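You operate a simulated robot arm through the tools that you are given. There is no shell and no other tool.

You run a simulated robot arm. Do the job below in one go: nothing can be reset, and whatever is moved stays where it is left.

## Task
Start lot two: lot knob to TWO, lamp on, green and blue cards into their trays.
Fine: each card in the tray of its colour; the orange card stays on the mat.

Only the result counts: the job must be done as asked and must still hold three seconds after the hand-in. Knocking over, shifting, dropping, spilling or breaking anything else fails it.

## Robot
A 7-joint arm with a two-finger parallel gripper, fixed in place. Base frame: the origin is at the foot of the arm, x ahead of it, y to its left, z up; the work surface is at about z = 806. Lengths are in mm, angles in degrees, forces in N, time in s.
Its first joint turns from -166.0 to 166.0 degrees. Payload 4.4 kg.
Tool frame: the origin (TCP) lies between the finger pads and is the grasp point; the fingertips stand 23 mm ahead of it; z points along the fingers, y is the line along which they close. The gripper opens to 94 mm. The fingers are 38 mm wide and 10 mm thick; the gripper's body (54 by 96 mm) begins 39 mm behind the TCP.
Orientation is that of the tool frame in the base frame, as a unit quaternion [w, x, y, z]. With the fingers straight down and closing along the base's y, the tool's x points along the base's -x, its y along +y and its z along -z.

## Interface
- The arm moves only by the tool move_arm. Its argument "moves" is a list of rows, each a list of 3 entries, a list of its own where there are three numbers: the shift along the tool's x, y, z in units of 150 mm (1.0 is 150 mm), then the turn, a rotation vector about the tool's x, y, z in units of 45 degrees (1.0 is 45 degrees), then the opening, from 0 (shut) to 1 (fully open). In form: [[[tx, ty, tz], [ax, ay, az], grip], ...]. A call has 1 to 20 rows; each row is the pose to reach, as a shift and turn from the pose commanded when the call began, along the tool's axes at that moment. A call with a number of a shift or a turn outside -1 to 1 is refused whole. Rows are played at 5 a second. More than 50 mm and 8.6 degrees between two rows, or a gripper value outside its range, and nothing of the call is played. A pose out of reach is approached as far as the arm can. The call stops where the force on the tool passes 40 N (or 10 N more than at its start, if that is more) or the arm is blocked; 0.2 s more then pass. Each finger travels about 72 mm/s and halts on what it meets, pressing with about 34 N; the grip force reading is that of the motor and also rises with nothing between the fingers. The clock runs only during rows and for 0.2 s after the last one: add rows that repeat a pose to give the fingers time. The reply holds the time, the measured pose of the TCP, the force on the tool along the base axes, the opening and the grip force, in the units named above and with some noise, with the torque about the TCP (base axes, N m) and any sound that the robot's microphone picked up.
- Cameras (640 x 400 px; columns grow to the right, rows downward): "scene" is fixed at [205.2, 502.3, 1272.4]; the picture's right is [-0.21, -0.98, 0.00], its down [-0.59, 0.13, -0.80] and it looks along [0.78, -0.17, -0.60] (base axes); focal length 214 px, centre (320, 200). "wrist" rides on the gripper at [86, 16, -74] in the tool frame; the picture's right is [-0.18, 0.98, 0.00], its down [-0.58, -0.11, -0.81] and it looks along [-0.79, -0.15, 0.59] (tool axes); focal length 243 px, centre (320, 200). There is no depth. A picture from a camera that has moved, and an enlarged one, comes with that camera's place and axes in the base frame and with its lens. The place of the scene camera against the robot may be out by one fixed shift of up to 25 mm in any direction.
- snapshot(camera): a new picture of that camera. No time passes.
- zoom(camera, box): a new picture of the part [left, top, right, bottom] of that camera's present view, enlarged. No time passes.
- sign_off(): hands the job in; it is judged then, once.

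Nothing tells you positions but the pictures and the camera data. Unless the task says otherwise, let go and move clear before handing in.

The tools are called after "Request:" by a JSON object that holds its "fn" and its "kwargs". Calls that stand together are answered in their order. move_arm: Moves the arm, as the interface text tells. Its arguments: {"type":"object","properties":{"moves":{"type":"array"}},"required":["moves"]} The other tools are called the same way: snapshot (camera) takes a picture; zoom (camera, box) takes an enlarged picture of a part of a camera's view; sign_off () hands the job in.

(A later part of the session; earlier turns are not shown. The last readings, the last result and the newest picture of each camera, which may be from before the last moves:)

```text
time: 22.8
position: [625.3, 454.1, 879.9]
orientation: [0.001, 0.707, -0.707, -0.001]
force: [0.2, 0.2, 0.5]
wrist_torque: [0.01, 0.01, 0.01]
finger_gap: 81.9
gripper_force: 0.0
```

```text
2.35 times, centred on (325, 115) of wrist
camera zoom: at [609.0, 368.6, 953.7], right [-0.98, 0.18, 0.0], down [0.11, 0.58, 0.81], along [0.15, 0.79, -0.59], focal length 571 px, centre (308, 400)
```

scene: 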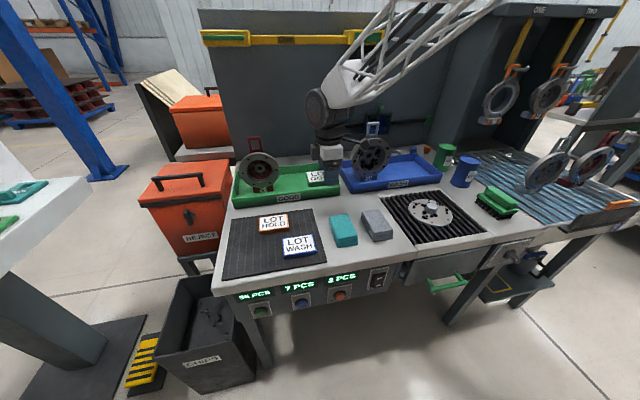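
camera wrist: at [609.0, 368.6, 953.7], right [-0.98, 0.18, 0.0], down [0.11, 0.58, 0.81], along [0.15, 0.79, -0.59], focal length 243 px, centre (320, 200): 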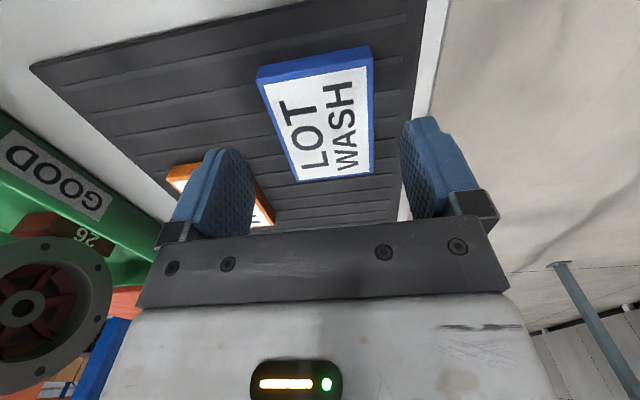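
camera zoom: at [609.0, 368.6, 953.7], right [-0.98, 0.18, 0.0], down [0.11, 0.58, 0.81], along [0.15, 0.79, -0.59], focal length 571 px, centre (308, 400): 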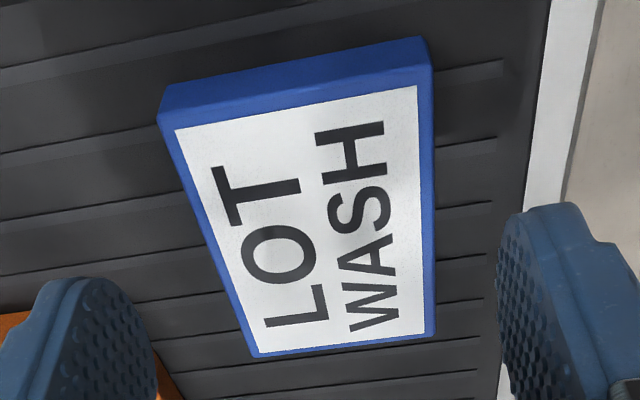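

The blue card is square, spanning x 593–655.5, with its centre at about x 624. I'll lower to the same grasp height and close.

Request:
{"fn": "move_arm", "kwargs": {"moves": [[[0, 0.007, 0.12], [0, 0, 0], 0.87], [[0, 0.007, 0.22], [0, 0, 0], 0.87], [[0, 0.007, 0.3], [0, 0, 0], 0.87], [[0, 0.007, 0.3], [0, 0, 0], 0.3], [[0, 0.007, 0.3], [0, 0, 0], 0.3], [[0, 0.007, 0.3], [0, 0, 0], 0.3], [[0, 0.007, 0.3], [0, 0, 0], 0.3]]}}

Request:
{"fn": "snapshot", "kwargs": {"camera": "wrist"}}

```text
time: 24.4
position: [623.7, 454.2, 834.5]
orientation: [-0.001, 0.707, -0.707, 0.0]
force: [-0.2, 0.5, 0.4]
wrist_torque: [-0.01, 0.0, 0.02]
finger_gap: 63.7
gripper_force: 34.1
```

```text
taken
camera wrist: at [607.7, 368.5, 908.7], right [-0.98, 0.18, 0.0], down [0.11, 0.58, 0.81], along [0.15, 0.79, -0.59], focal length 243 px, centre (320, 200)
```

wrist: 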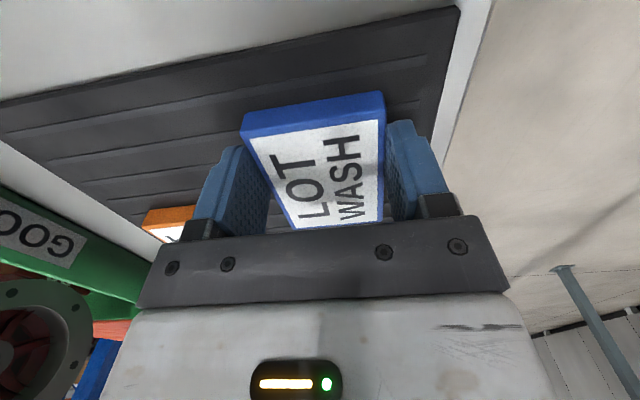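

The blue card is held. I'll lift it, then carry it along -y at z ≈970 in front of the trays, turning the hand back on the way.

Request:
{"fn": "move_arm", "kwargs": {"moves": [[[0, 0, -0.08], [0, 0, 0], 0.3], [[0, 0, -0.3], [0, 0, 0], 0.3], [[0, 0, -0.6], [0, 0, 0], 0.3], [[0, 0, -0.9], [0, 0, 0], 0.3]]}}

Request:
{"fn": "move_arm", "kwargs": {"moves": [[[0.2, 0, 0], [0, 0, 0], 0.3], [[0.45, 0, 0], [0, 0, 0], 0.3], [[0.7, 0, 0], [0, 0, 0], 0.3], [[1, 0, 0], [0, 0, 0], 0.3]]}}

Request:
{"fn": "move_arm", "kwargs": {"moves": [[[0.1667, 0, 0], [0, 0, 0.1667], 0.3], [[0.3333, 0, 0], [0, 0, 0.3333], 0.3], [[0.5, 0, 0], [0, 0, 0.5], 0.3], [[0.6667, 0, 0], [0, 0, 0.6667], 0.3], [[0.8333, 0, 0], [0, 0, 0.8333], 0.3], [[1, 0, 0], [0, 0, 1], 0.3]]}}

Request:
{"fn": "move_arm", "kwargs": {"moves": [[[0.118, -0.118, 0], [0, 0, 0.1667], 0.3], [[0.236, -0.236, 0], [0, 0, 0.3333], 0.3], [[0.354, -0.354, 0], [0, 0, 0.5], 0.3], [[0.471, -0.471, 0], [0, 0, 0.6667], 0.3], [[0.589, -0.589, 0], [0, 0, 0.8333], 0.3], [[0.707, -0.707, 0], [0, 0, 1], 0.3]]}}

Request:
{"fn": "snapshot", "kwargs": {"camera": "wrist"}}

Request:
{"fn": "snapshot", "kwargs": {"camera": "scene"}}

```text
time: 25.4
position: [624.1, 454.4, 968.5]
orientation: [-0.001, -0.707, 0.707, 0.0]
force: [0.0, 0.4, -1.4]
wrist_torque: [-0.02, -0.01, 0.0]
finger_gap: 63.9
gripper_force: 33.9
```

```text
time: 26.4
position: [624.3, 304.5, 969.2]
orientation: [0.0, 0.708, -0.706, 0.0]
force: [-0.5, -0.2, -0.6]
wrist_torque: [0.02, 0.02, 0.01]
finger_gap: 63.7
gripper_force: 34.2
```

```text
time: 27.8
position: [625.3, 154.8, 967.9]
orientation: [0.0, -0.382, 0.924, -0.001]
force: [-0.1, 0.9, 0.4]
wrist_torque: [0.0, -0.03, 0.0]
finger_gap: 63.9
gripper_force: 34.6
```

```text
time: 29.2
position: [624.8, 4.7, 968.7]
orientation: [0.0, 0.001, 1.0, 0.0]
force: [0.0, 0.4, -0.3]
wrist_torque: [0.0, 0.02, 0.0]
finger_gap: 63.4
gripper_force: 33.8
```

```text
taken
camera wrist: at [537.9, 21.1, 1043.5], right [0.19, 0.98, 0.0], down [0.58, -0.11, 0.81], along [0.79, -0.15, -0.59], focal length 243 px, centre (320, 200)
```

wrist: 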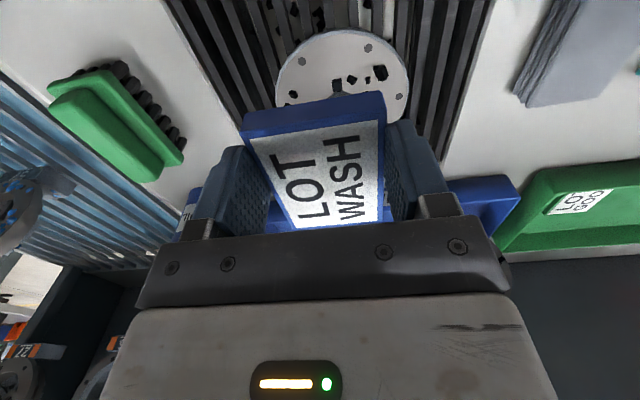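

```text
taken
```

scene: 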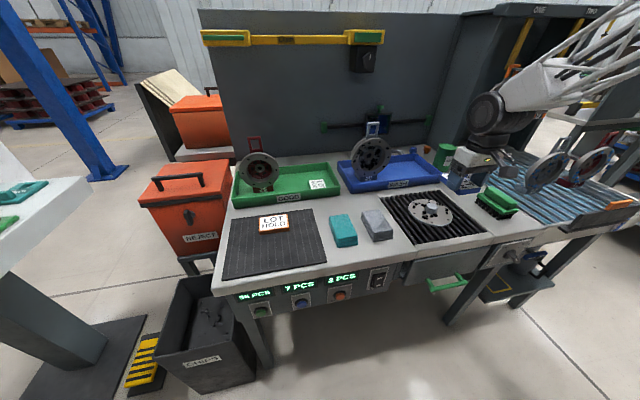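

The blue card is held at (625, 5). I'll move forward toward the free right half of the blue tray at y ≈ -30, between part 59 and the tray's right wall.

Request:
{"fn": "move_arm", "kwargs": {"moves": [[[-0.2, -0.06, 0], [0, 0, 0], 0.3], [[-0.45, -0.12, 0], [0, 0, 0], 0.3], [[-0.7, -0.18, 0], [0, 0, 0], 0.3], [[-0.93, -0.233, 0], [0, 0, 0], 0.3]]}}

Request:
{"fn": "snapshot", "kwargs": {"camera": "wrist"}}

Request:
{"fn": "zoom", "kwargs": {"camera": "scene", "box": [320, 90, 520, 220]}}

```text
time: 30.2
position: [765.6, -31.2, 969.4]
orientation: [0.0, -0.001, 1.0, 0.0]
force: [0.9, 0.0, -0.1]
wrist_torque: [0.03, 0.03, 0.01]
finger_gap: 63.5
gripper_force: 34.2
```

```text
taken
camera wrist: at [677.5, -14.1, 1042.8], right [0.18, 0.98, 0.0], down [0.58, -0.11, 0.81], along [0.79, -0.15, -0.59], focal length 243 px, centre (320, 200)
```

wrist: 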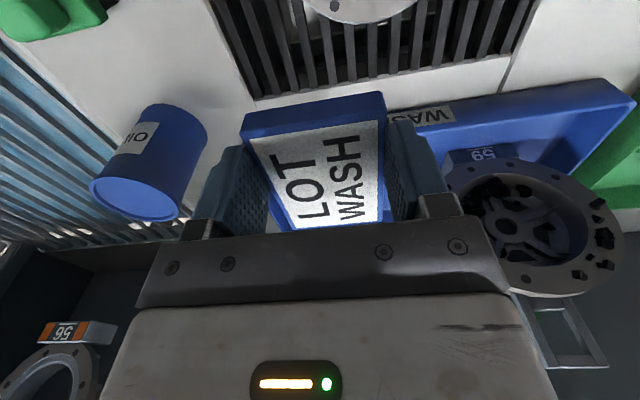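

```text
3.08 times, centred on (420, 155) of scene
camera zoom: at [205.2, 502.3, 1272.4], right [-0.21, -0.98, 0.0], down [-0.59, 0.13, -0.8], along [0.78, -0.17, -0.6], focal length 660 px, centre (12, 338)
```

zoom: 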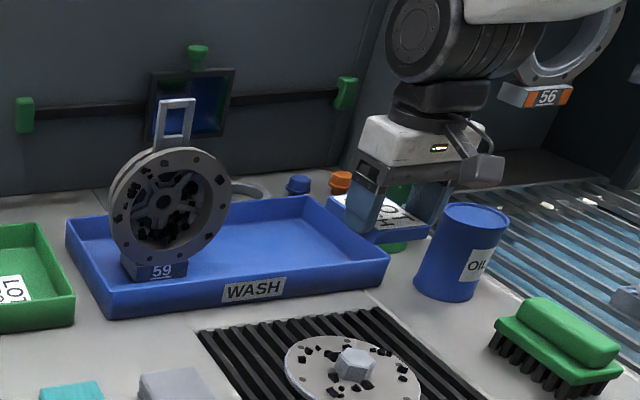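

The tray's right wall is at y ≈ -127 and part 59's edge is at y ≈ 85, so y = -30 fits. I'll move forward over the tray.

Request:
{"fn": "move_arm", "kwargs": {"moves": [[[-0.2, 0, 0], [0, 0, 0], 0.3], [[-0.45, 0, 0], [0, 0, 0], 0.3], [[-0.7, 0, 0], [0, 0, 0], 0.3], [[-0.907, 0, 0], [0, 0, 0], 0.3]]}}

Request:
{"fn": "snapshot", "kwargs": {"camera": "wrist"}}

Request:
{"fn": "zoom", "kwargs": {"camera": "scene", "box": [320, 90, 520, 220]}}

```text
time: 31.2
position: [902.9, -29.7, 969.0]
orientation: [0.001, 0.0, 1.0, -0.001]
force: [-0.1, -0.5, -0.6]
wrist_torque: [0.04, 0.0, -0.03]
finger_gap: 63.6
gripper_force: 33.8
```

```text
taken
camera wrist: at [814.4, -13.2, 1043.1], right [0.18, 0.98, 0.0], down [0.58, -0.11, 0.81], along [0.79, -0.15, -0.59], focal length 243 px, centre (320, 200)
```

wrist: 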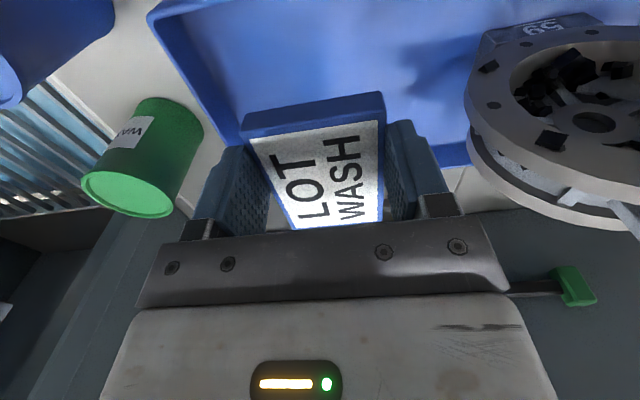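

```text
3.08 times, centred on (420, 155) of scene
camera zoom: at [205.2, 502.3, 1272.4], right [-0.21, -0.98, 0.0], down [-0.59, 0.13, -0.8], along [0.78, -0.17, -0.6], focal length 660 px, centre (12, 338)
```

zoom: 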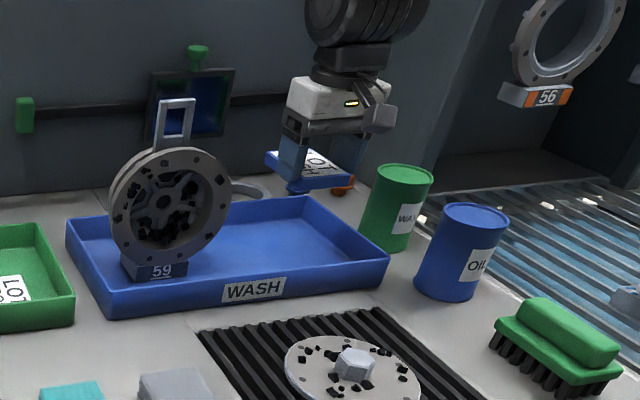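

The card is over the free half of the blue tray with over 50 mm clearance to part 59. I'll lower it as before.

Request:
{"fn": "move_arm", "kwargs": {"moves": [[[0, 0, 0.22], [0, 0, 0], 0.3], [[0, 0, 0.44], [0, 0, 0], 0.3], [[0, 0, 0.64], [0, 0, 0], 0.3], [[0, 0, 0.78], [0, 0, 0], 0.3], [[0, 0, 0.827], [0, 0, 0], 0.3]]}}

Request:
{"fn": "move_arm", "kwargs": {"moves": [[[0, 0, 0.02], [0, 0, 0], 0.3], [[0, 0, 0.04], [0, 0, 0], 0.3], [[0, 0, 0.06], [0, 0, 0], 0.3], [[0, 0, 0.067], [0, 0, 0], 0.3]]}}

Request:
{"fn": "snapshot", "kwargs": {"camera": "wrist"}}

```text
time: 32.4
position: [902.3, -29.0, 846.6]
orientation: [0.0, 0.0, 1.0, 0.0]
force: [0.9, 0.4, -1.3]
wrist_torque: [-0.04, 0.0, 0.0]
finger_gap: 63.6
gripper_force: 33.9
```

```text
time: 33.4
position: [901.2, -29.5, 835.3]
orientation: [-0.001, 0.0, 1.0, 0.0]
force: [0.3, -0.3, -0.7]
wrist_torque: [0.0, -0.01, -0.04]
finger_gap: 63.7
gripper_force: 34.0
```

```text
taken
camera wrist: at [813.8, -13.8, 909.3], right [0.18, 0.98, 0.0], down [0.58, -0.11, 0.81], along [0.79, -0.15, -0.59], focal length 243 px, centre (320, 200)
```

wrist: 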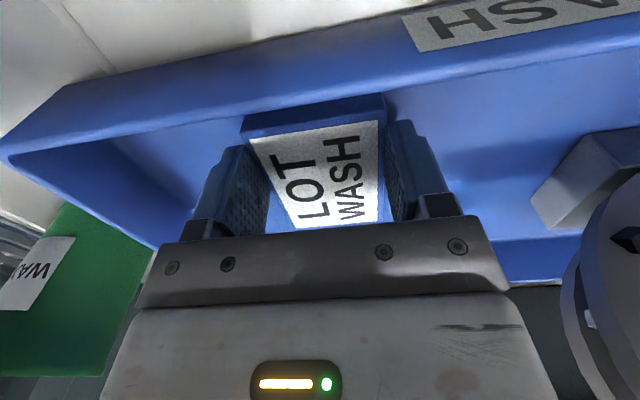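

The card is well inside the tray, about a millimetre or two above the floor. I'll creep down until I feel contact.

Request:
{"fn": "move_arm", "kwargs": {"moves": [[[0, 0, 0.005], [0, 0, 0], 0.3], [[0, 0, 0.01], [0, 0, 0], 0.3]]}}

```text
time: 34.0
position: [900.3, -30.0, 833.5]
orientation: [0.0, 0.0, 1.0, -0.001]
force: [-0.6, -0.1, 3.1]
wrist_torque: [-0.01, -0.04, -0.03]
finger_gap: 64.0
gripper_force: 33.5
```

Contact is just starting at 3 N, so the card is on the floor. I'll open the fingers, wait, and rise straight up.

Request:
{"fn": "move_arm", "kwargs": {"moves": [[[0, 0, 0.002], [0, 0, 0], 0.8], [[0, 0, 0.002], [0, 0, 0], 0.8], [[0, 0, 0.002], [0, 0, 0], 0.8]]}}

Request:
{"fn": "move_arm", "kwargs": {"moves": [[[0, 0, -0.1], [0, 0, 0], 0.8], [[0, 0, -0.35], [0, 0, 0], 0.8], [[0, 0, -0.65], [0, 0, 0], 0.8], [[0, 0, -0.95], [0, 0, 0], 0.8]]}}

Request:
{"fn": "snapshot", "kwargs": {"camera": "wrist"}}

Request:
{"fn": "snapshot", "kwargs": {"camera": "scene"}}

```text
time: 34.8
position: [900.9, -29.0, 833.5]
orientation: [0.0, 0.0, 1.0, 0.0]
force: [-0.7, 0.6, 0.5]
wrist_torque: [-0.01, -0.04, -0.02]
finger_gap: 75.1
gripper_force: 0.0
```

```text
time: 35.8
position: [900.2, -30.3, 974.8]
orientation: [-0.001, -0.001, 1.0, 0.0]
force: [-0.8, 0.3, -0.9]
wrist_torque: [-0.03, -0.01, -0.01]
finger_gap: 75.0
gripper_force: 0.1
```

```text
taken
camera wrist: at [812.7, -14.2, 1049.0], right [0.18, 0.98, 0.0], down [0.58, -0.11, 0.81], along [0.79, -0.15, -0.59], focal length 243 px, centre (320, 200)
```

wrist: 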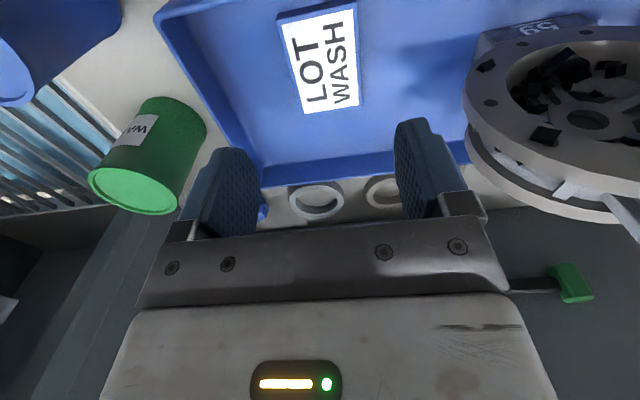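

```text
taken
```

scene: 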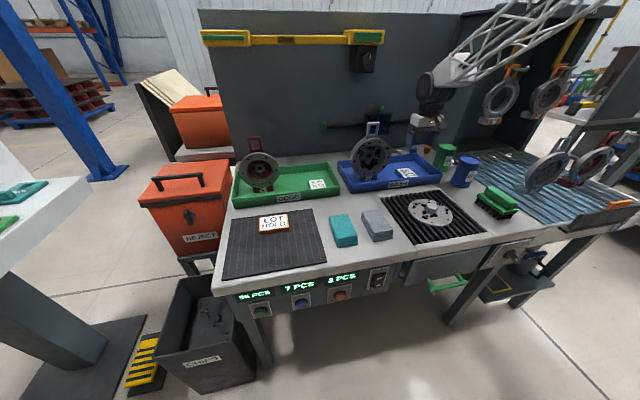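

Both cards lie flat in their trays and the orange card is untouched. Now I'll back the hand out to the front of the bench to view the knob and rocker with the wrist camera.

Request:
{"fn": "move_arm", "kwargs": {"moves": [[[0.25, 0, 0], [0, 0, 0], 0.8], [[0.5, 0, 0], [0, 0, 0], 0.8], [[0.75, 0, 0], [0, 0, 0], 0.8], [[1, 0, 0], [0, 0, 0], 0.8]]}}

Request:
{"fn": "move_arm", "kwargs": {"moves": [[[0.25, -0.05, 0], [0, 0, 0], 0.5], [[0.5, -0.1, 0], [0, 0, 0], 0.3], [[0.75, -0.15, 0], [0, 0, 0], 0.1], [[1, -0.2, 0], [0, 0, 0], 0]]}}

Request:
{"fn": "move_arm", "kwargs": {"moves": [[[0.25, -0.05, 0], [0, 0, 0], 0], [[0.5, -0.1, 0], [0, 0, 0], 0], [[0.75, -0.15, 0], [0, 0, 0], 0], [[1, -0.2, 0], [0, 0, 0], 0]]}}

Request:
{"fn": "snapshot", "kwargs": {"camera": "wrist"}}

Request:
{"fn": "snapshot", "kwargs": {"camera": "scene"}}

```text
time: 36.8
position: [750.7, -30.5, 976.2]
orientation: [0.0, 0.0, 1.0, -0.001]
force: [-0.4, 0.9, -0.1]
wrist_torque: [0.01, 0.01, -0.03]
finger_gap: 75.0
gripper_force: 0.0
```

```text
time: 37.8
position: [601.7, -60.3, 975.8]
orientation: [0.0, -0.001, 1.0, 0.0]
force: [0.2, -0.9, 0.4]
wrist_torque: [0.03, 0.01, 0.01]
finger_gap: 0.2
gripper_force: 34.1
```

```text
time: 38.8
position: [450.5, -88.7, 975.4]
orientation: [0.0, -0.002, 1.0, 0.0]
force: [-0.3, -0.3, 0.5]
wrist_torque: [-0.01, -0.01, 0.01]
finger_gap: 0.0
gripper_force: 33.9
```

```text
taken
camera wrist: at [362.4, -73.0, 1048.8], right [0.18, 0.98, 0.0], down [0.58, -0.11, 0.81], along [0.79, -0.15, -0.59], focal length 243 px, centre (320, 200)
```

wrist: 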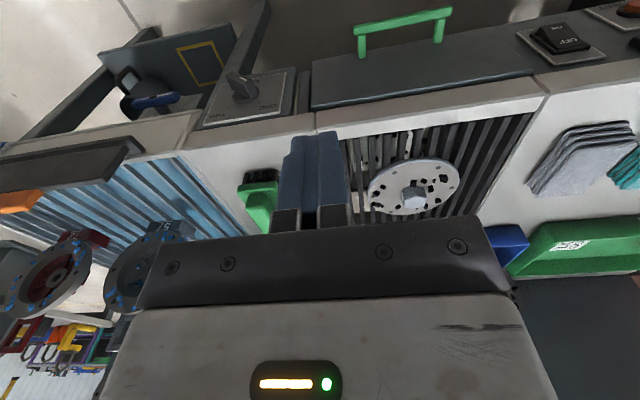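

```text
taken
```

scene: 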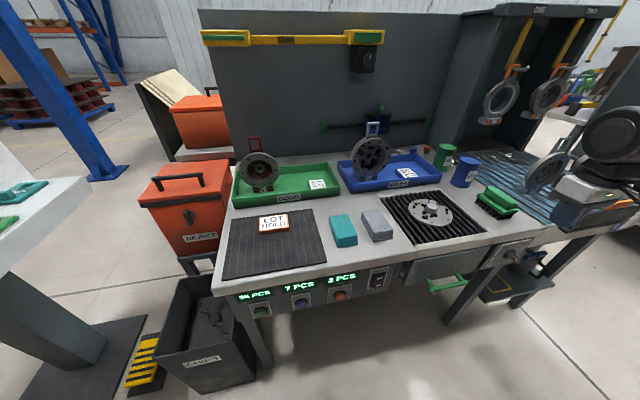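

I can now see the knob, drawer handle and rocker from the front. I'll zoom on the knob and rocker from here.

Request:
{"fn": "zoom", "kwargs": {"camera": "wrist", "box": [180, 50, 310, 140]}}

Request:
{"fn": "zoom", "kwargs": {"camera": "wrist", "box": [490, 0, 640, 90]}}

```text
4.44 times, centred on (245, 95) of wrist
camera zoom: at [362.4, -73.0, 1048.8], right [0.18, 0.98, 0.0], down [0.58, -0.11, 0.81], along [0.79, -0.15, -0.59], focal length 1078 px, centre (653, 667)
```

zoom: 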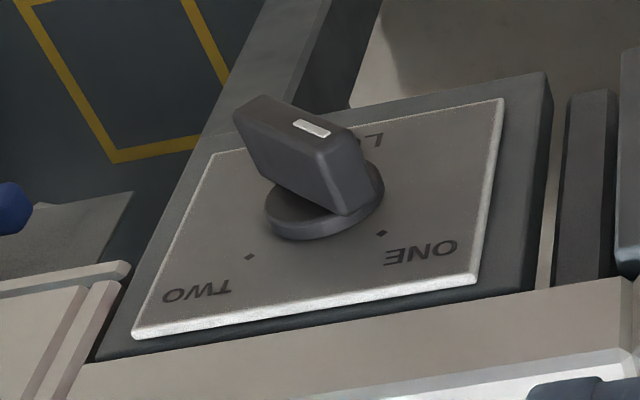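

```text
4.27 times, centred on (565, 45) of wrist
camera zoom: at [362.4, -73.0, 1048.8], right [0.18, 0.98, 0.0], down [0.58, -0.11, 0.81], along [0.79, -0.15, -0.59], focal length 1035 px, centre (-725, 861)
```

zoom: 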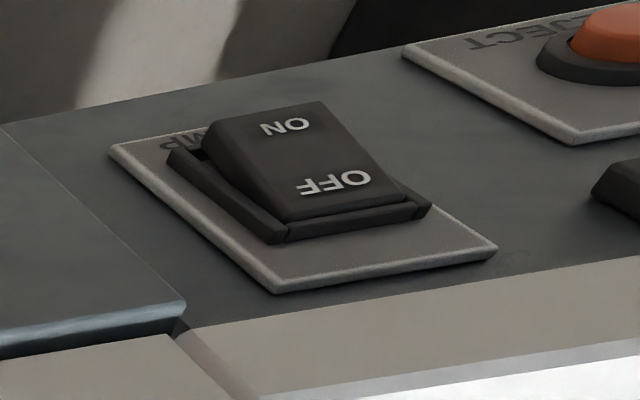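

The rocker's plate reads "...MP" (LAMP); OFF is pressed in at the top and ON sticks out at the bottom. The knob bar points to ONE at about 45 degrees, so it needs a quarter turn clockwise to TWO. I'll move in front of the rocker, keeping well clear of the panel, to measure it from two places.

Request:
{"fn": "move_arm", "kwargs": {"moves": [[[0.17, 0.2, 0], [0, 0, 0], 0], [[0.35, 0.4, 0], [0, 0, 0], 0], [[0.52, 0.6, 0], [0, 0, 0], 0], [[0.7, 0.8, 0], [0, 0, 0], 0], [[0.867, 1, 0], [0, 0, 0], 0]]}}

Request:
{"fn": "move_arm", "kwargs": {"moves": [[[0, 0.2, 0.1], [0, 0, 0], 0], [[0, 0.4, 0.2], [0, 0, 0], 0], [[0, 0.6, 0.3], [0, 0, 0], 0], [[0, 0.8, 0.4], [0, 0, 0], 0], [[0, 0.9, 0.5], [0, 0, 0], 0]]}}

Request:
{"fn": "snapshot", "kwargs": {"camera": "wrist"}}

Request:
{"fn": "snapshot", "kwargs": {"camera": "scene"}}

```text
time: 40.0
position: [319.5, 58.8, 975.6]
orientation: [-0.001, 0.0, 1.0, 0.0]
force: [0.2, 0.1, -0.6]
wrist_torque: [-0.02, 0.02, -0.04]
finger_gap: 0.0
gripper_force: 34.2
```

```text
time: 41.2
position: [319.4, 193.3, 899.1]
orientation: [0.0, 0.0, 1.0, 0.001]
force: [0.4, 0.0, 1.2]
wrist_torque: [0.01, -0.01, 0.01]
finger_gap: 0.2
gripper_force: 33.9
```

```text
taken
camera wrist: at [232.1, 211.6, 974.4], right [0.18, 0.98, 0.0], down [0.58, -0.11, 0.81], along [0.79, -0.15, -0.59], focal length 243 px, centre (320, 200)
```

wrist: 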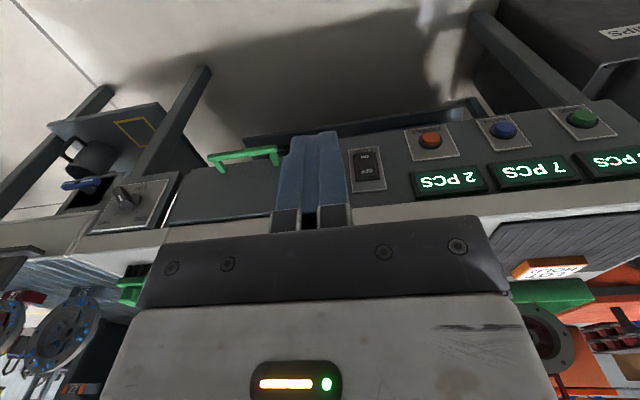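

```text
taken
```

scene: 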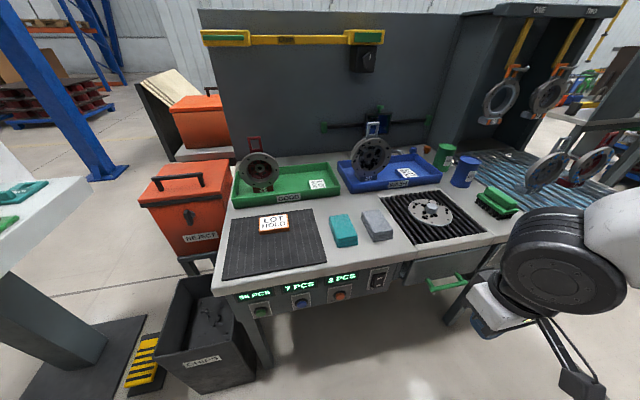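

I have a clear front view of both controls. I'll zoom on each to measure them.

Request:
{"fn": "zoom", "kwargs": {"camera": "wrist", "box": [330, 130, 410, 210]}}

Request:
{"fn": "zoom", "kwargs": {"camera": "wrist", "box": [70, 160, 200, 250]}}

```text
5.00 times, centred on (370, 170) of wrist
camera zoom: at [232.1, 211.6, 974.4], right [0.18, 0.98, 0.0], down [0.58, -0.11, 0.81], along [0.79, -0.15, -0.59], focal length 1213 px, centre (70, 350)
```

zoom: 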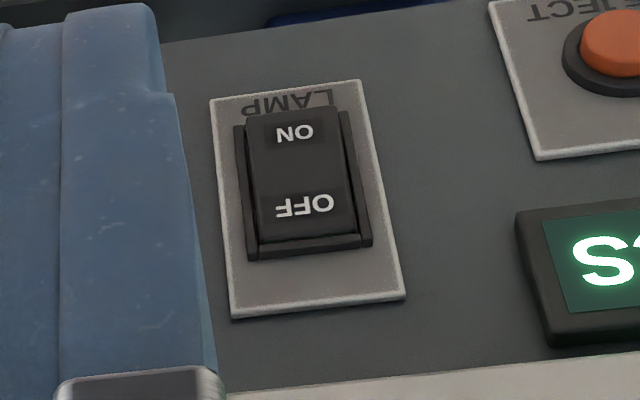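

```text
4.44 times, centred on (135, 205) of wrist
camera zoom: at [232.1, 211.6, 974.4], right [0.18, 0.98, 0.0], down [0.58, -0.11, 0.81], along [0.79, -0.15, -0.59], focal length 1078 px, centre (1142, 178)
```

zoom: 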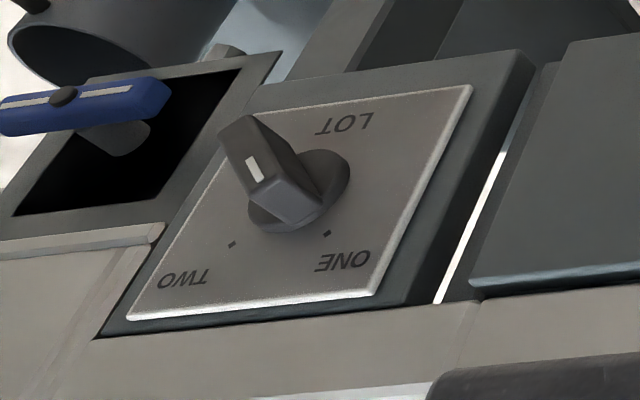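

The plate reads LAMP; ON is at about (556, 235, 645). The knob axis is at about y -221, z 700, with its bar standing out to x ≈515 from the plate at 544. I'll start pitching the hand forward, here in free space, so the fingers end up pointing at the panel.

Request:
{"fn": "move_arm", "kwargs": {"moves": [[[-0.12, 0, 0], [0, -0.1667, 0], 0], [[-0.24, 0, 0], [0, -0.3333, 0], 0], [[-0.36, 0, 0], [0, -0.5, 0], 0], [[-0.48, 0, 0], [0, -0.6667, 0], 0], [[-0.6, 0, 0], [0, -0.8333, 0], 0], [[-0.72, 0, 0], [0, -1, 0], 0]]}}

Request:
{"fn": "snapshot", "kwargs": {"camera": "scene"}}

Request:
{"fn": "snapshot", "kwargs": {"camera": "wrist"}}

```text
time: 42.6
position: [428.1, 193.8, 882.2]
orientation: [0.368, -0.005, 0.93, -0.011]
force: [0.6, 0.3, 1.7]
wrist_torque: [-0.01, 0.09, 0.02]
finger_gap: 0.0
gripper_force: 34.0
```

```text
taken
```

scene: 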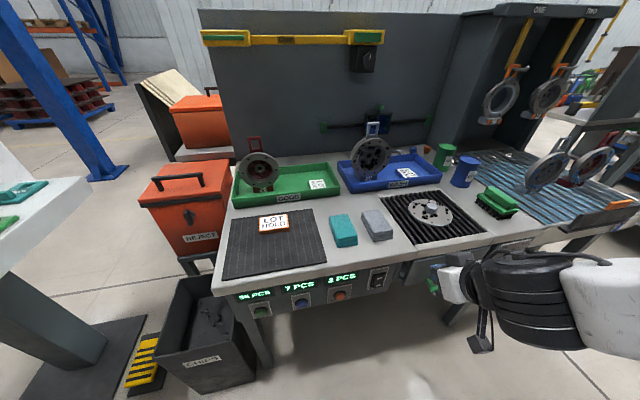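

```text
taken
camera wrist: at [313.2, 210.2, 876.8], right [0.13, 0.99, 0.1], down [-0.13, -0.09, 0.99], along [0.98, -0.14, 0.11], focal length 243 px, centre (320, 200)
```

wrist: 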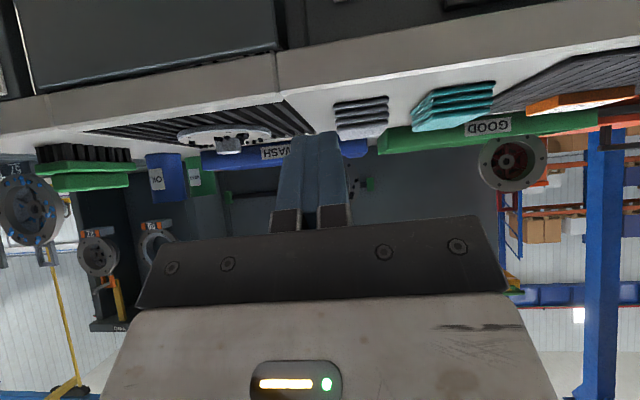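

The arm fell about 19 mm short of the commanded height there, so something in that folded pose is at its limit. I'll move lower and slightly forward, still clear of the panel, and see whether it tracks properly.

Request:
{"fn": "move_arm", "kwargs": {"moves": [[[0.113, 0, 0.17], [0, 0, 0], 0], [[0.226, 0, 0.34], [0, 0, 0], 0], [[0.34, 0, 0.51], [0, 0, 0], 0], [[0.453, 0, 0.68], [0, 0, 0], 0], [[0.566, 0, 0.849], [0, 0, 0], 0]]}}

Request:
{"fn": "snapshot", "kwargs": {"camera": "scene"}}

Request:
{"fn": "snapshot", "kwargs": {"camera": "wrist"}}

```text
time: 43.8
position: [458.4, 195.6, 750.5]
orientation: [0.383, -0.001, 0.924, 0.001]
force: [0.1, 0.4, -0.1]
wrist_torque: [0.0, 0.03, -0.01]
finger_gap: 0.0
gripper_force: 33.8
```

```text
taken
```

scene: 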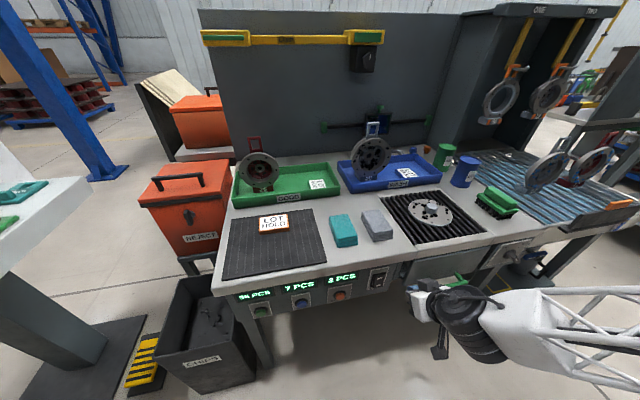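

```text
taken
camera wrist: at [344.5, 211.5, 741.2], right [0.13, 0.98, 0.13], down [-0.16, -0.11, 0.98], along [0.98, -0.15, 0.14], focal length 243 px, centre (320, 200)
```

wrist: 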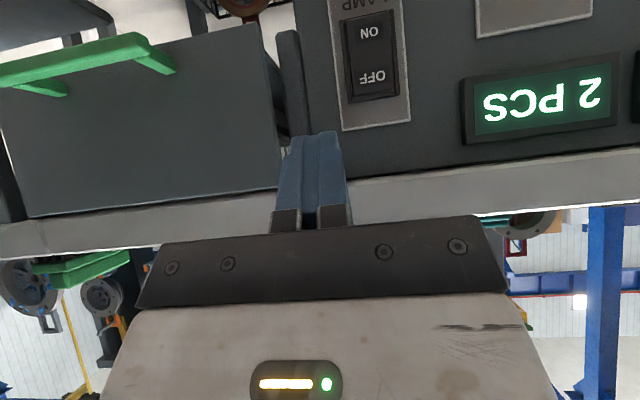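

Here the arm tracks exactly, and I'm looking straight at the LAMP rocker. I'll zoom on it to set the push.

Request:
{"fn": "zoom", "kwargs": {"camera": "wrist", "box": [310, 0, 430, 140]}}

Request:
{"fn": "zoom", "kwargs": {"camera": "scene", "box": [350, 240, 470, 360]}}

```text
2.86 times, centred on (370, 70) of wrist
camera zoom: at [344.5, 211.5, 741.2], right [0.13, 0.98, 0.13], down [-0.16, -0.11, 0.98], along [0.98, -0.15, 0.14], focal length 693 px, centre (177, 571)
```

zoom: 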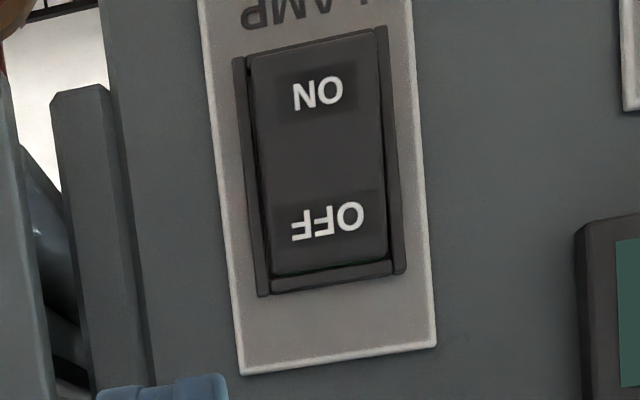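

```text
3.33 times, centred on (410, 300) of scene
camera zoom: at [205.2, 502.3, 1272.4], right [-0.21, -0.98, 0.0], down [-0.59, 0.13, -0.8], along [0.78, -0.17, -0.6], focal length 715 px, centre (20, -133)
```

zoom: 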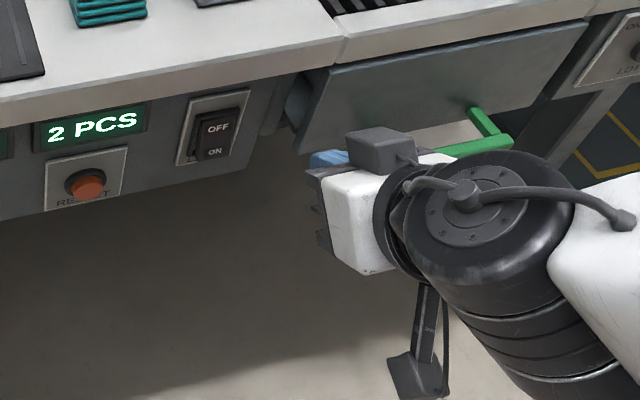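

The rocker spans y 217–253, z 635–690, with ON at the lower end. I'll lower beside it to z ≈646, y ≈235, staying about 65 mm off, then come forward to just short of contact.

Request:
{"fn": "move_arm", "kwargs": {"moves": [[[0.124, 0.067, 0.124], [0, 0, 0], 0], [[0.248, 0.134, 0.248], [0, 0, 0], 0], [[0.372, 0.2, 0.372], [0, 0, 0], 0], [[0.4966, 0.267, 0.4966], [0, 0, 0], 0]]}}

Request:
{"fn": "move_arm", "kwargs": {"moves": [[[-0.08, 0, 0.08], [0, 0, 0], 0], [[-0.16, 0, 0.16], [0, 0, 0], 0], [[-0.2215, 0, 0.2215], [0, 0, 0], 0]]}}

Request:
{"fn": "snapshot", "kwargs": {"camera": "wrist"}}

Request:
{"fn": "zoom", "kwargs": {"camera": "scene", "box": [340, 230, 480, 340]}}

```text
time: 44.8
position: [461.2, 236.1, 646.1]
orientation: [0.383, -0.001, 0.924, 0.001]
force: [0.0, -0.9, 0.7]
wrist_torque: [0.0, 0.0, -0.03]
finger_gap: 0.0
gripper_force: 33.9
```

```text
time: 45.6
position: [505.6, 235.6, 646.2]
orientation: [0.383, 0.0, 0.924, 0.0]
force: [-0.1, 0.9, 0.7]
wrist_torque: [0.01, 0.0, 0.0]
finger_gap: 0.2
gripper_force: 33.8
```

```text
taken
camera wrist: at [391.2, 251.4, 636.7], right [0.13, 0.98, 0.13], down [-0.16, -0.11, 0.98], along [0.98, -0.15, 0.14], focal length 243 px, centre (320, 200)
```

wrist: 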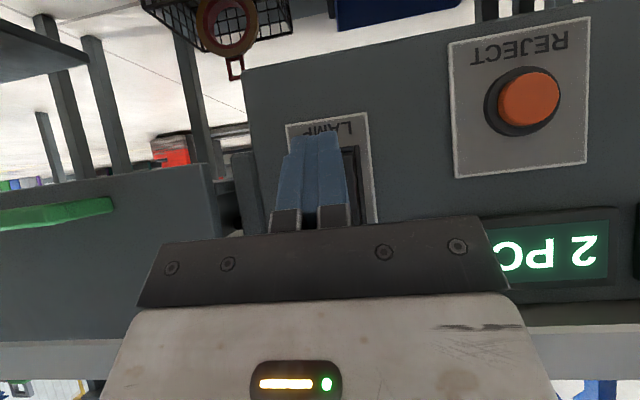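

```text
3.64 times, centred on (410, 285) of scene
camera zoom: at [205.2, 502.3, 1272.4], right [-0.21, -0.98, 0.0], down [-0.59, 0.13, -0.8], along [0.78, -0.17, -0.6], focal length 780 px, centre (-7, -109)
```

zoom: 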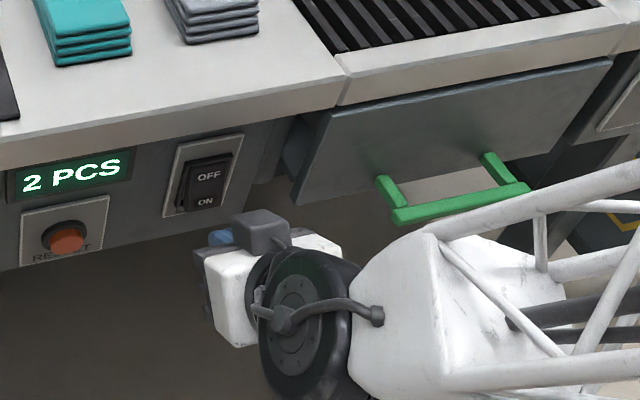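

The fingertip is in line with the lower (ON) end, about 18 mm off. I'll push forward in small steps; the 40 N stop guards it.

Request:
{"fn": "move_arm", "kwargs": {"moves": [[[-0.024, 0, 0.024], [0, 0, 0], 0], [[-0.047, 0, 0.047], [0, 0, 0], 0], [[-0.071, 0, 0.071], [0, 0, 0], 0], [[-0.085, 0, 0.085], [0, 0, 0], 0]]}}

```text
time: 46.6
position: [524.8, 235.2, 645.5]
orientation: [0.383, -0.001, 0.924, 0.001]
force: [-0.5, -0.5, -0.2]
wrist_torque: [0.02, 0.03, -0.02]
finger_gap: 0.2
gripper_force: 33.9
```

Request:
{"fn": "move_arm", "kwargs": {"moves": [[[-0.01, 0, 0.01], [0, 0, 0], 0], [[-0.019, 0, 0.019], [0, 0, 0], 0], [[-0.028, 0, 0.028], [0, 0, 0], 0], [[-0.038, 0, 0.038], [0, 0, 0], 0]]}}

Request:
{"fn": "zoom", "kwargs": {"camera": "scene", "box": [350, 250, 420, 310]}}

```text
time: 47.6
position: [532.0, 235.4, 645.7]
orientation: [0.383, -0.001, 0.924, 0.001]
force: [-1.1, 0.3, -0.2]
wrist_torque: [-0.03, 0.01, -0.04]
finger_gap: 0.0
gripper_force: 33.8
heard: click
```

```text
6.67 times, centred on (385, 280) of scene
camera zoom: at [205.2, 502.3, 1272.4], right [-0.21, -0.98, 0.0], down [-0.59, 0.13, -0.8], along [0.78, -0.17, -0.6], focal length 1430 px, centre (-113, -333)
```

zoom: 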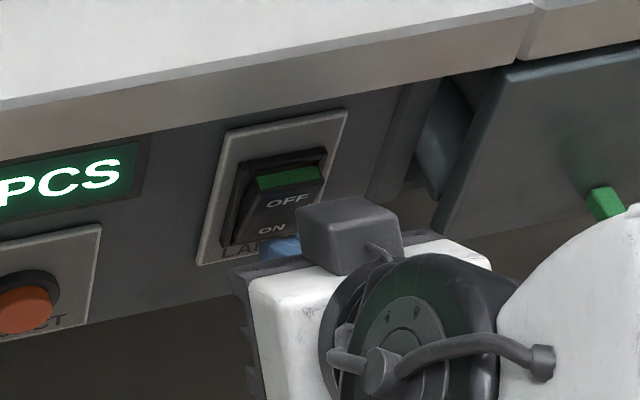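

A click was heard, and the rocker's upper end now stands out showing a green flag, so the lamp switch is ON. I'll back off straight away from the panel and look.

Request:
{"fn": "move_arm", "kwargs": {"moves": [[[0.1, 0, -0.1], [0, 0, 0], 0], [[0.25, 0, -0.25], [0, 0, 0], 0], [[0.4, 0, -0.4], [0, 0, 0], 0]]}}

Request:
{"fn": "snapshot", "kwargs": {"camera": "scene"}}

Request:
{"fn": "zoom", "kwargs": {"camera": "scene", "box": [350, 250, 420, 310]}}

Request:
{"fn": "snapshot", "kwargs": {"camera": "wrist"}}

```text
time: 48.4
position: [448.1, 236.0, 646.4]
orientation: [0.383, 0.0, 0.924, 0.0]
force: [-0.3, -0.1, -0.1]
wrist_torque: [0.01, 0.01, 0.03]
finger_gap: 0.1
gripper_force: 34.1
```

```text
taken
```

scene: 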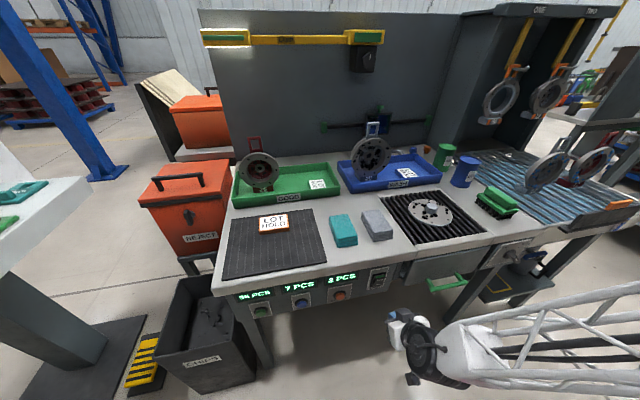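

```text
6.67 times, centred on (385, 280) of scene
camera zoom: at [205.2, 502.3, 1272.4], right [-0.21, -0.98, 0.0], down [-0.59, 0.13, -0.8], along [0.78, -0.17, -0.6], focal length 1430 px, centre (-113, -333)
```

zoom: 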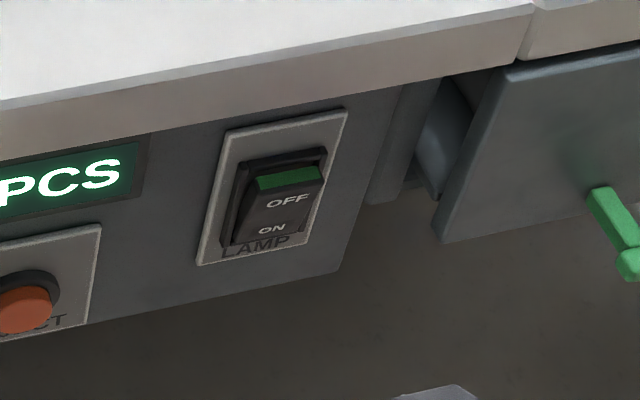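

```text
taken
camera wrist: at [332.5, 251.9, 636.8], right [0.13, 0.98, 0.13], down [-0.16, -0.11, 0.98], along [0.98, -0.15, 0.14], focal length 243 px, centre (320, 200)
```

wrist: 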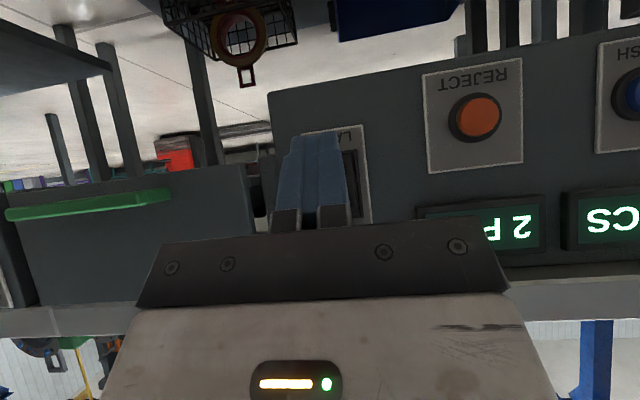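

The lamp rocker is clearly in the ON position. Next I'll carry the hand along the front toward the knob, pulled back to x ≈416 so the tips pass well clear of the green drawer handle (x ≈508).

Request:
{"fn": "move_arm", "kwargs": {"moves": [[[-0.023, -0.2, -0.08], [0, 0, 0], 0], [[-0.045, -0.4, -0.16], [0, 0, 0], 0], [[-0.068, -0.6, -0.24], [0, 0, 0], 0], [[-0.09, -0.8, -0.32], [0, 0, 0], 0], [[-0.113, -1, -0.396], [0, 0, 0], 0]]}}

Request:
{"fn": "move_arm", "kwargs": {"moves": [[[0, -0.25, 0], [0, 0, 0], 0], [[0, -0.5, 0], [0, 0, 0], 0], [[0, -0.75, 0], [0, 0, 0], 0], [[0, -1, 0], [0, 0, 0], 0]]}}

Request:
{"fn": "snapshot", "kwargs": {"camera": "scene"}}

Request:
{"fn": "snapshot", "kwargs": {"camera": "wrist"}}

```text
time: 49.6
position: [416.8, 85.4, 700.3]
orientation: [0.382, -0.001, 0.924, 0.001]
force: [-0.4, 0.1, -0.7]
wrist_torque: [-0.02, -0.04, 0.03]
finger_gap: 0.0
gripper_force: 33.8
```

```text
time: 50.6
position: [383.6, 0.1, 731.2]
orientation: [0.38, 0.001, 0.925, -0.004]
force: [2.3, 0.8, 2.8]
wrist_torque: [0.03, 0.22, -0.02]
finger_gap: 0.0
gripper_force: 34.6
out of reach, approached as far as the arm can: row 2, 3, 4
```

```text
taken
```

scene: 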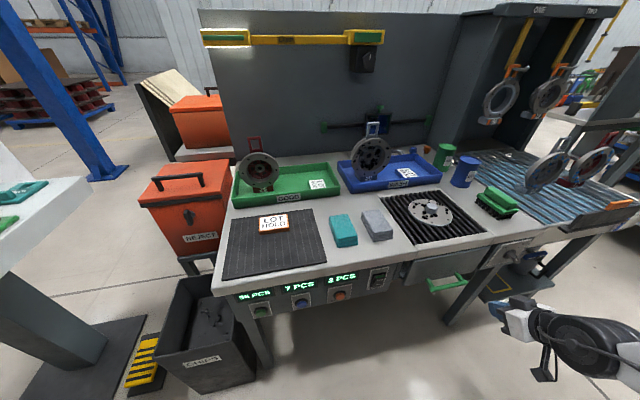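

```text
taken
camera wrist: at [269.4, 17.0, 723.0], right [0.13, 0.98, 0.12], down [-0.15, -0.1, 0.98], along [0.98, -0.15, 0.14], focal length 243 px, centre (320, 200)
```

wrist: 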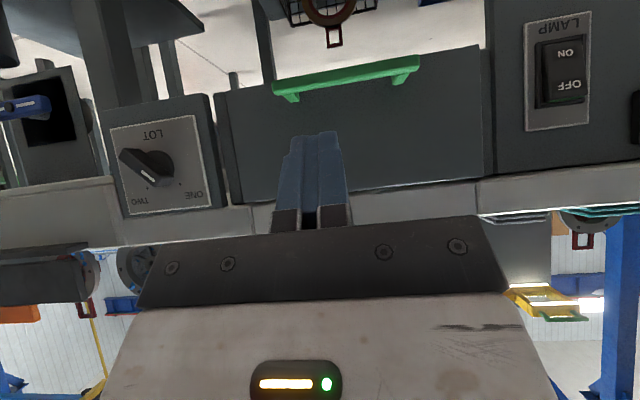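

The arm reported out of reach as it crossed y≈0 that close to its base, and stopped without touching anything. I'll go back the way I came, raise the hand with the tool down, and cross over the bench instead before pitching at the knob.

Request:
{"fn": "move_arm", "kwargs": {"moves": [[[0, 0.43, 0], [0, 0, 0], 0], [[0, 0.6, 0], [0, 0, 0], 0], [[0, 0.8, 0], [0, 0, 0], 0], [[0, 1, 0], [0, 0, 0], 0]]}}

```text
refused: row 1 steps farther than a row can; nothing moved
```

Request:
{"fn": "move_arm", "kwargs": {"moves": [[[0, 0.3, 0], [0, 0, 0], 0], [[0, 0.6, 0], [0, 0, 0], 0], [[0, 0.8, 0], [0, 0, 0], 0], [[0, 1, 0], [0, 0, 0], 0]]}}

```text
time: 51.6
position: [385.6, 150.2, 730.8]
orientation: [0.383, 0.0, 0.924, -0.001]
force: [0.3, 0.1, 0.1]
wrist_torque: [-0.01, 0.0, 0.01]
finger_gap: 0.0
gripper_force: 33.7
```

Request:
{"fn": "move_arm", "kwargs": {"moves": [[[-0.118, 0, -0.071], [0, 0.1667, 0], 0], [[-0.236, 0, -0.141], [0, 0.3333, 0], 0], [[-0.354, 0, -0.212], [0, 0.5, 0], 0], [[-0.471, 0, -0.283], [0, 0.6667, 0], 0], [[-0.589, 0, -0.353], [0, 0.8333, 0], 0], [[-0.707, 0, -0.424], [0, 1, 0], 0]]}}

Request:
{"fn": "snapshot", "kwargs": {"camera": "scene"}}

```text
time: 53.2
position: [409.1, 149.1, 1022.5]
orientation: [0.187, -0.001, 0.98, 0.071]
force: [-0.2, -0.1, -0.9]
wrist_torque: [0.0, -0.01, -0.02]
finger_gap: 0.0
gripper_force: 35.0
stopped in row 6: the arm was blocked; the commanded pose is now the measured one
```

```text
taken
```

scene: 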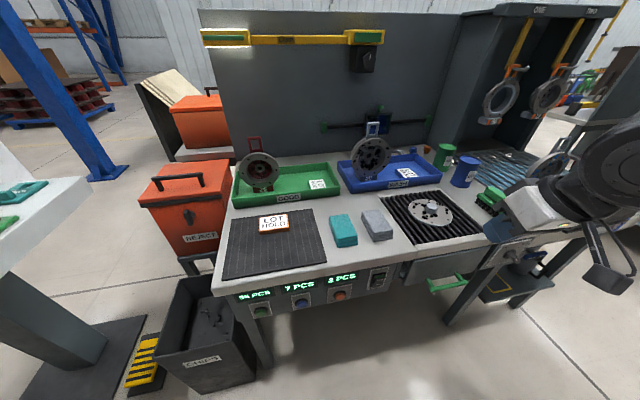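

The arm took an odd path and reported itself blocked at (409, 149, 1022), tilted a little; the readings show no force now. I'll check both views before moving on.

Request:
{"fn": "snapshot", "kwargs": {"camera": "wrist"}}

Request:
{"fn": "zoom", "kwargs": {"camera": "scene", "box": [440, 80, 640, 320]}}

Request:
{"fn": "zoom", "kwargs": {"camera": "scene", "box": [220, 100, 460, 320]}}

```text
taken
camera wrist: at [299.6, 156.2, 1061.3], right [0.14, 0.97, 0.2], down [0.25, -0.23, 0.94], along [0.96, -0.08, -0.28], focal length 243 px, centre (320, 200)
```

wrist: 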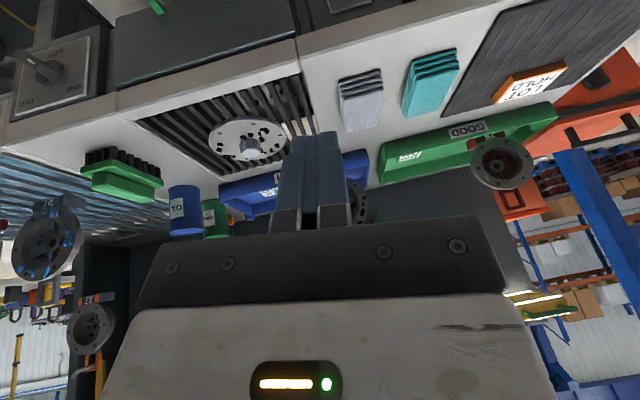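

```text
1.67 times, centred on (540, 200) of scene
camera zoom: at [205.2, 502.3, 1272.4], right [-0.21, -0.98, 0.0], down [-0.59, 0.13, -0.8], along [0.78, -0.17, -0.6], focal length 358 px, centre (-47, 200)
```

zoom: 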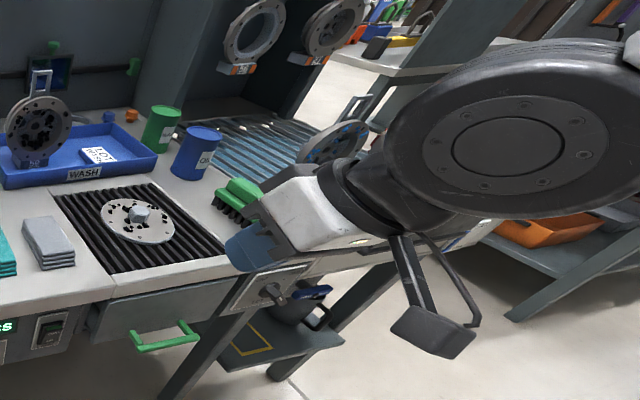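

```text
1.82 times, centred on (340, 210) of scene
camera zoom: at [205.2, 502.3, 1272.4], right [-0.21, -0.98, 0.0], down [-0.59, 0.13, -0.8], along [0.78, -0.17, -0.6], focal length 390 px, centre (284, 182)
```

zoom: 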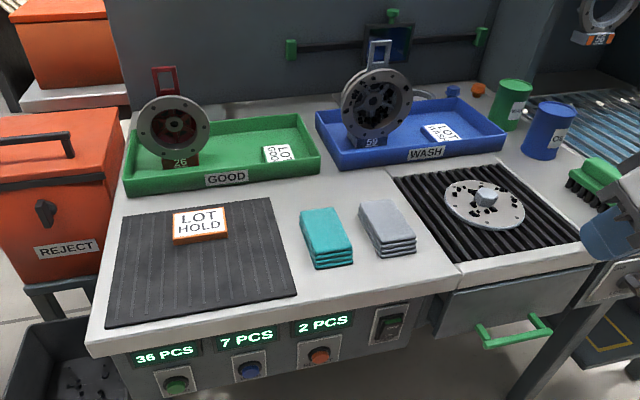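

Nothing on the bench has been disturbed. I'll level the hand to straight down again while moving forward, away from the folded pose.

Request:
{"fn": "move_arm", "kwargs": {"moves": [[[-0.09, -0.003, 0.036], [0.03, 0.08, 0], 0], [[-0.18, -0.005, 0.072], [0.06, 0.16, 0], 0], [[-0.28, -0.008, 0.11], [0.1, 0.26, 0.001], 0], [[-0.372, -0.011, 0.147], [0.14, 0.37, 0.001], 0], [[-0.44, -0.013, 0.174], [0.181, 0.477, 0.002], 0]]}}

Request:
{"fn": "snapshot", "kwargs": {"camera": "scene"}}

```text
time: 54.4
position: [480.2, 148.2, 1023.8]
orientation: [-0.001, 0.0, 1.0, 0.0]
force: [0.6, 0.2, -0.3]
wrist_torque: [0.0, -0.01, -0.04]
finger_gap: 0.0
gripper_force: 34.6
```

```text
taken
```

scene: 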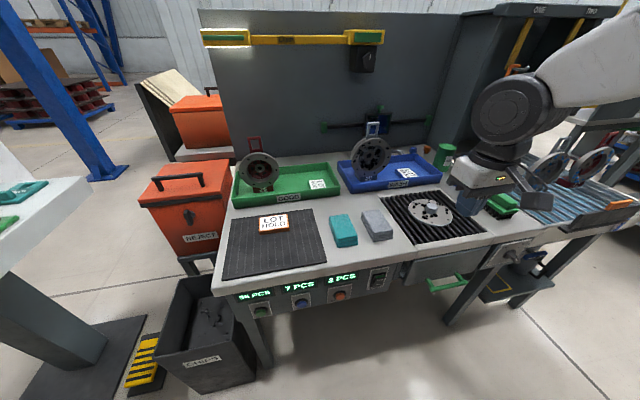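

The hand is level again at (480, 148, 1024). I'll cross over the bench to y ≈ -221 at this height.

Request:
{"fn": "move_arm", "kwargs": {"moves": [[[0, -0.25, 0], [0, 0, 0], 0], [[0, -0.5, 0], [0, 0, 0], 0], [[0, -0.75, 0], [0, 0, 0], 0], [[0, -1, 0], [0, 0, 0], 0]]}}

Request:
{"fn": "move_arm", "kwargs": {"moves": [[[0, -0.25, 0], [0, 0, 0], 0], [[0, -0.5, 0], [0, 0, 0], 0], [[0, -0.75, 0], [0, 0, 0], 0], [[0, -1, 0], [0, 0, 0], 0]]}}

Request:
{"fn": "move_arm", "kwargs": {"moves": [[[0, -0.25, 0.1], [0, 0, 0], 0], [[0, -0.46, 0.2], [0, 0, 0], 0]]}}

Request:
{"fn": "snapshot", "kwargs": {"camera": "wrist"}}

Request:
{"fn": "snapshot", "kwargs": {"camera": "scene"}}

```text
time: 55.4
position: [480.3, -1.7, 1024.2]
orientation: [0.0, 0.0, 1.0, -0.001]
force: [-0.9, -0.6, 0.8]
wrist_torque: [0.0, 0.01, 0.01]
finger_gap: 0.0
gripper_force: 34.6
```

```text
time: 56.4
position: [479.0, -151.3, 1022.9]
orientation: [0.0, 0.0, 1.0, 0.0]
force: [0.0, 1.0, -1.2]
wrist_torque: [0.02, -0.03, -0.02]
finger_gap: 0.0
gripper_force: 33.7
```

```text
time: 57.0
position: [480.8, -220.5, 990.9]
orientation: [0.0, 0.001, 1.0, 0.001]
force: [-0.2, 0.2, -0.3]
wrist_torque: [-0.02, -0.02, -0.02]
finger_gap: 0.2
gripper_force: 33.9
```

```text
taken
camera wrist: at [392.6, -204.9, 1064.8], right [0.18, 0.98, 0.0], down [0.58, -0.11, 0.81], along [0.79, -0.15, -0.59], focal length 243 px, centre (320, 200)
```

wrist: 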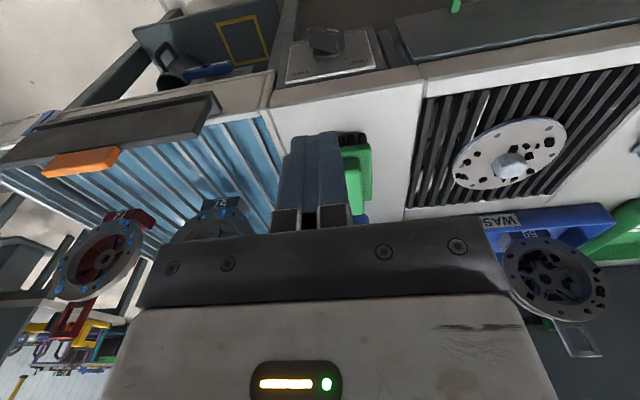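

```text
taken
```

scene: 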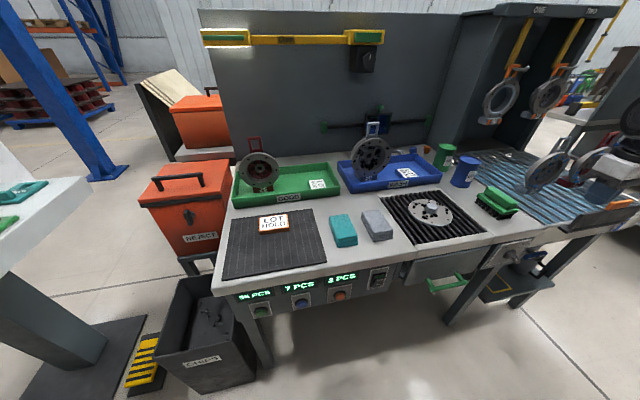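

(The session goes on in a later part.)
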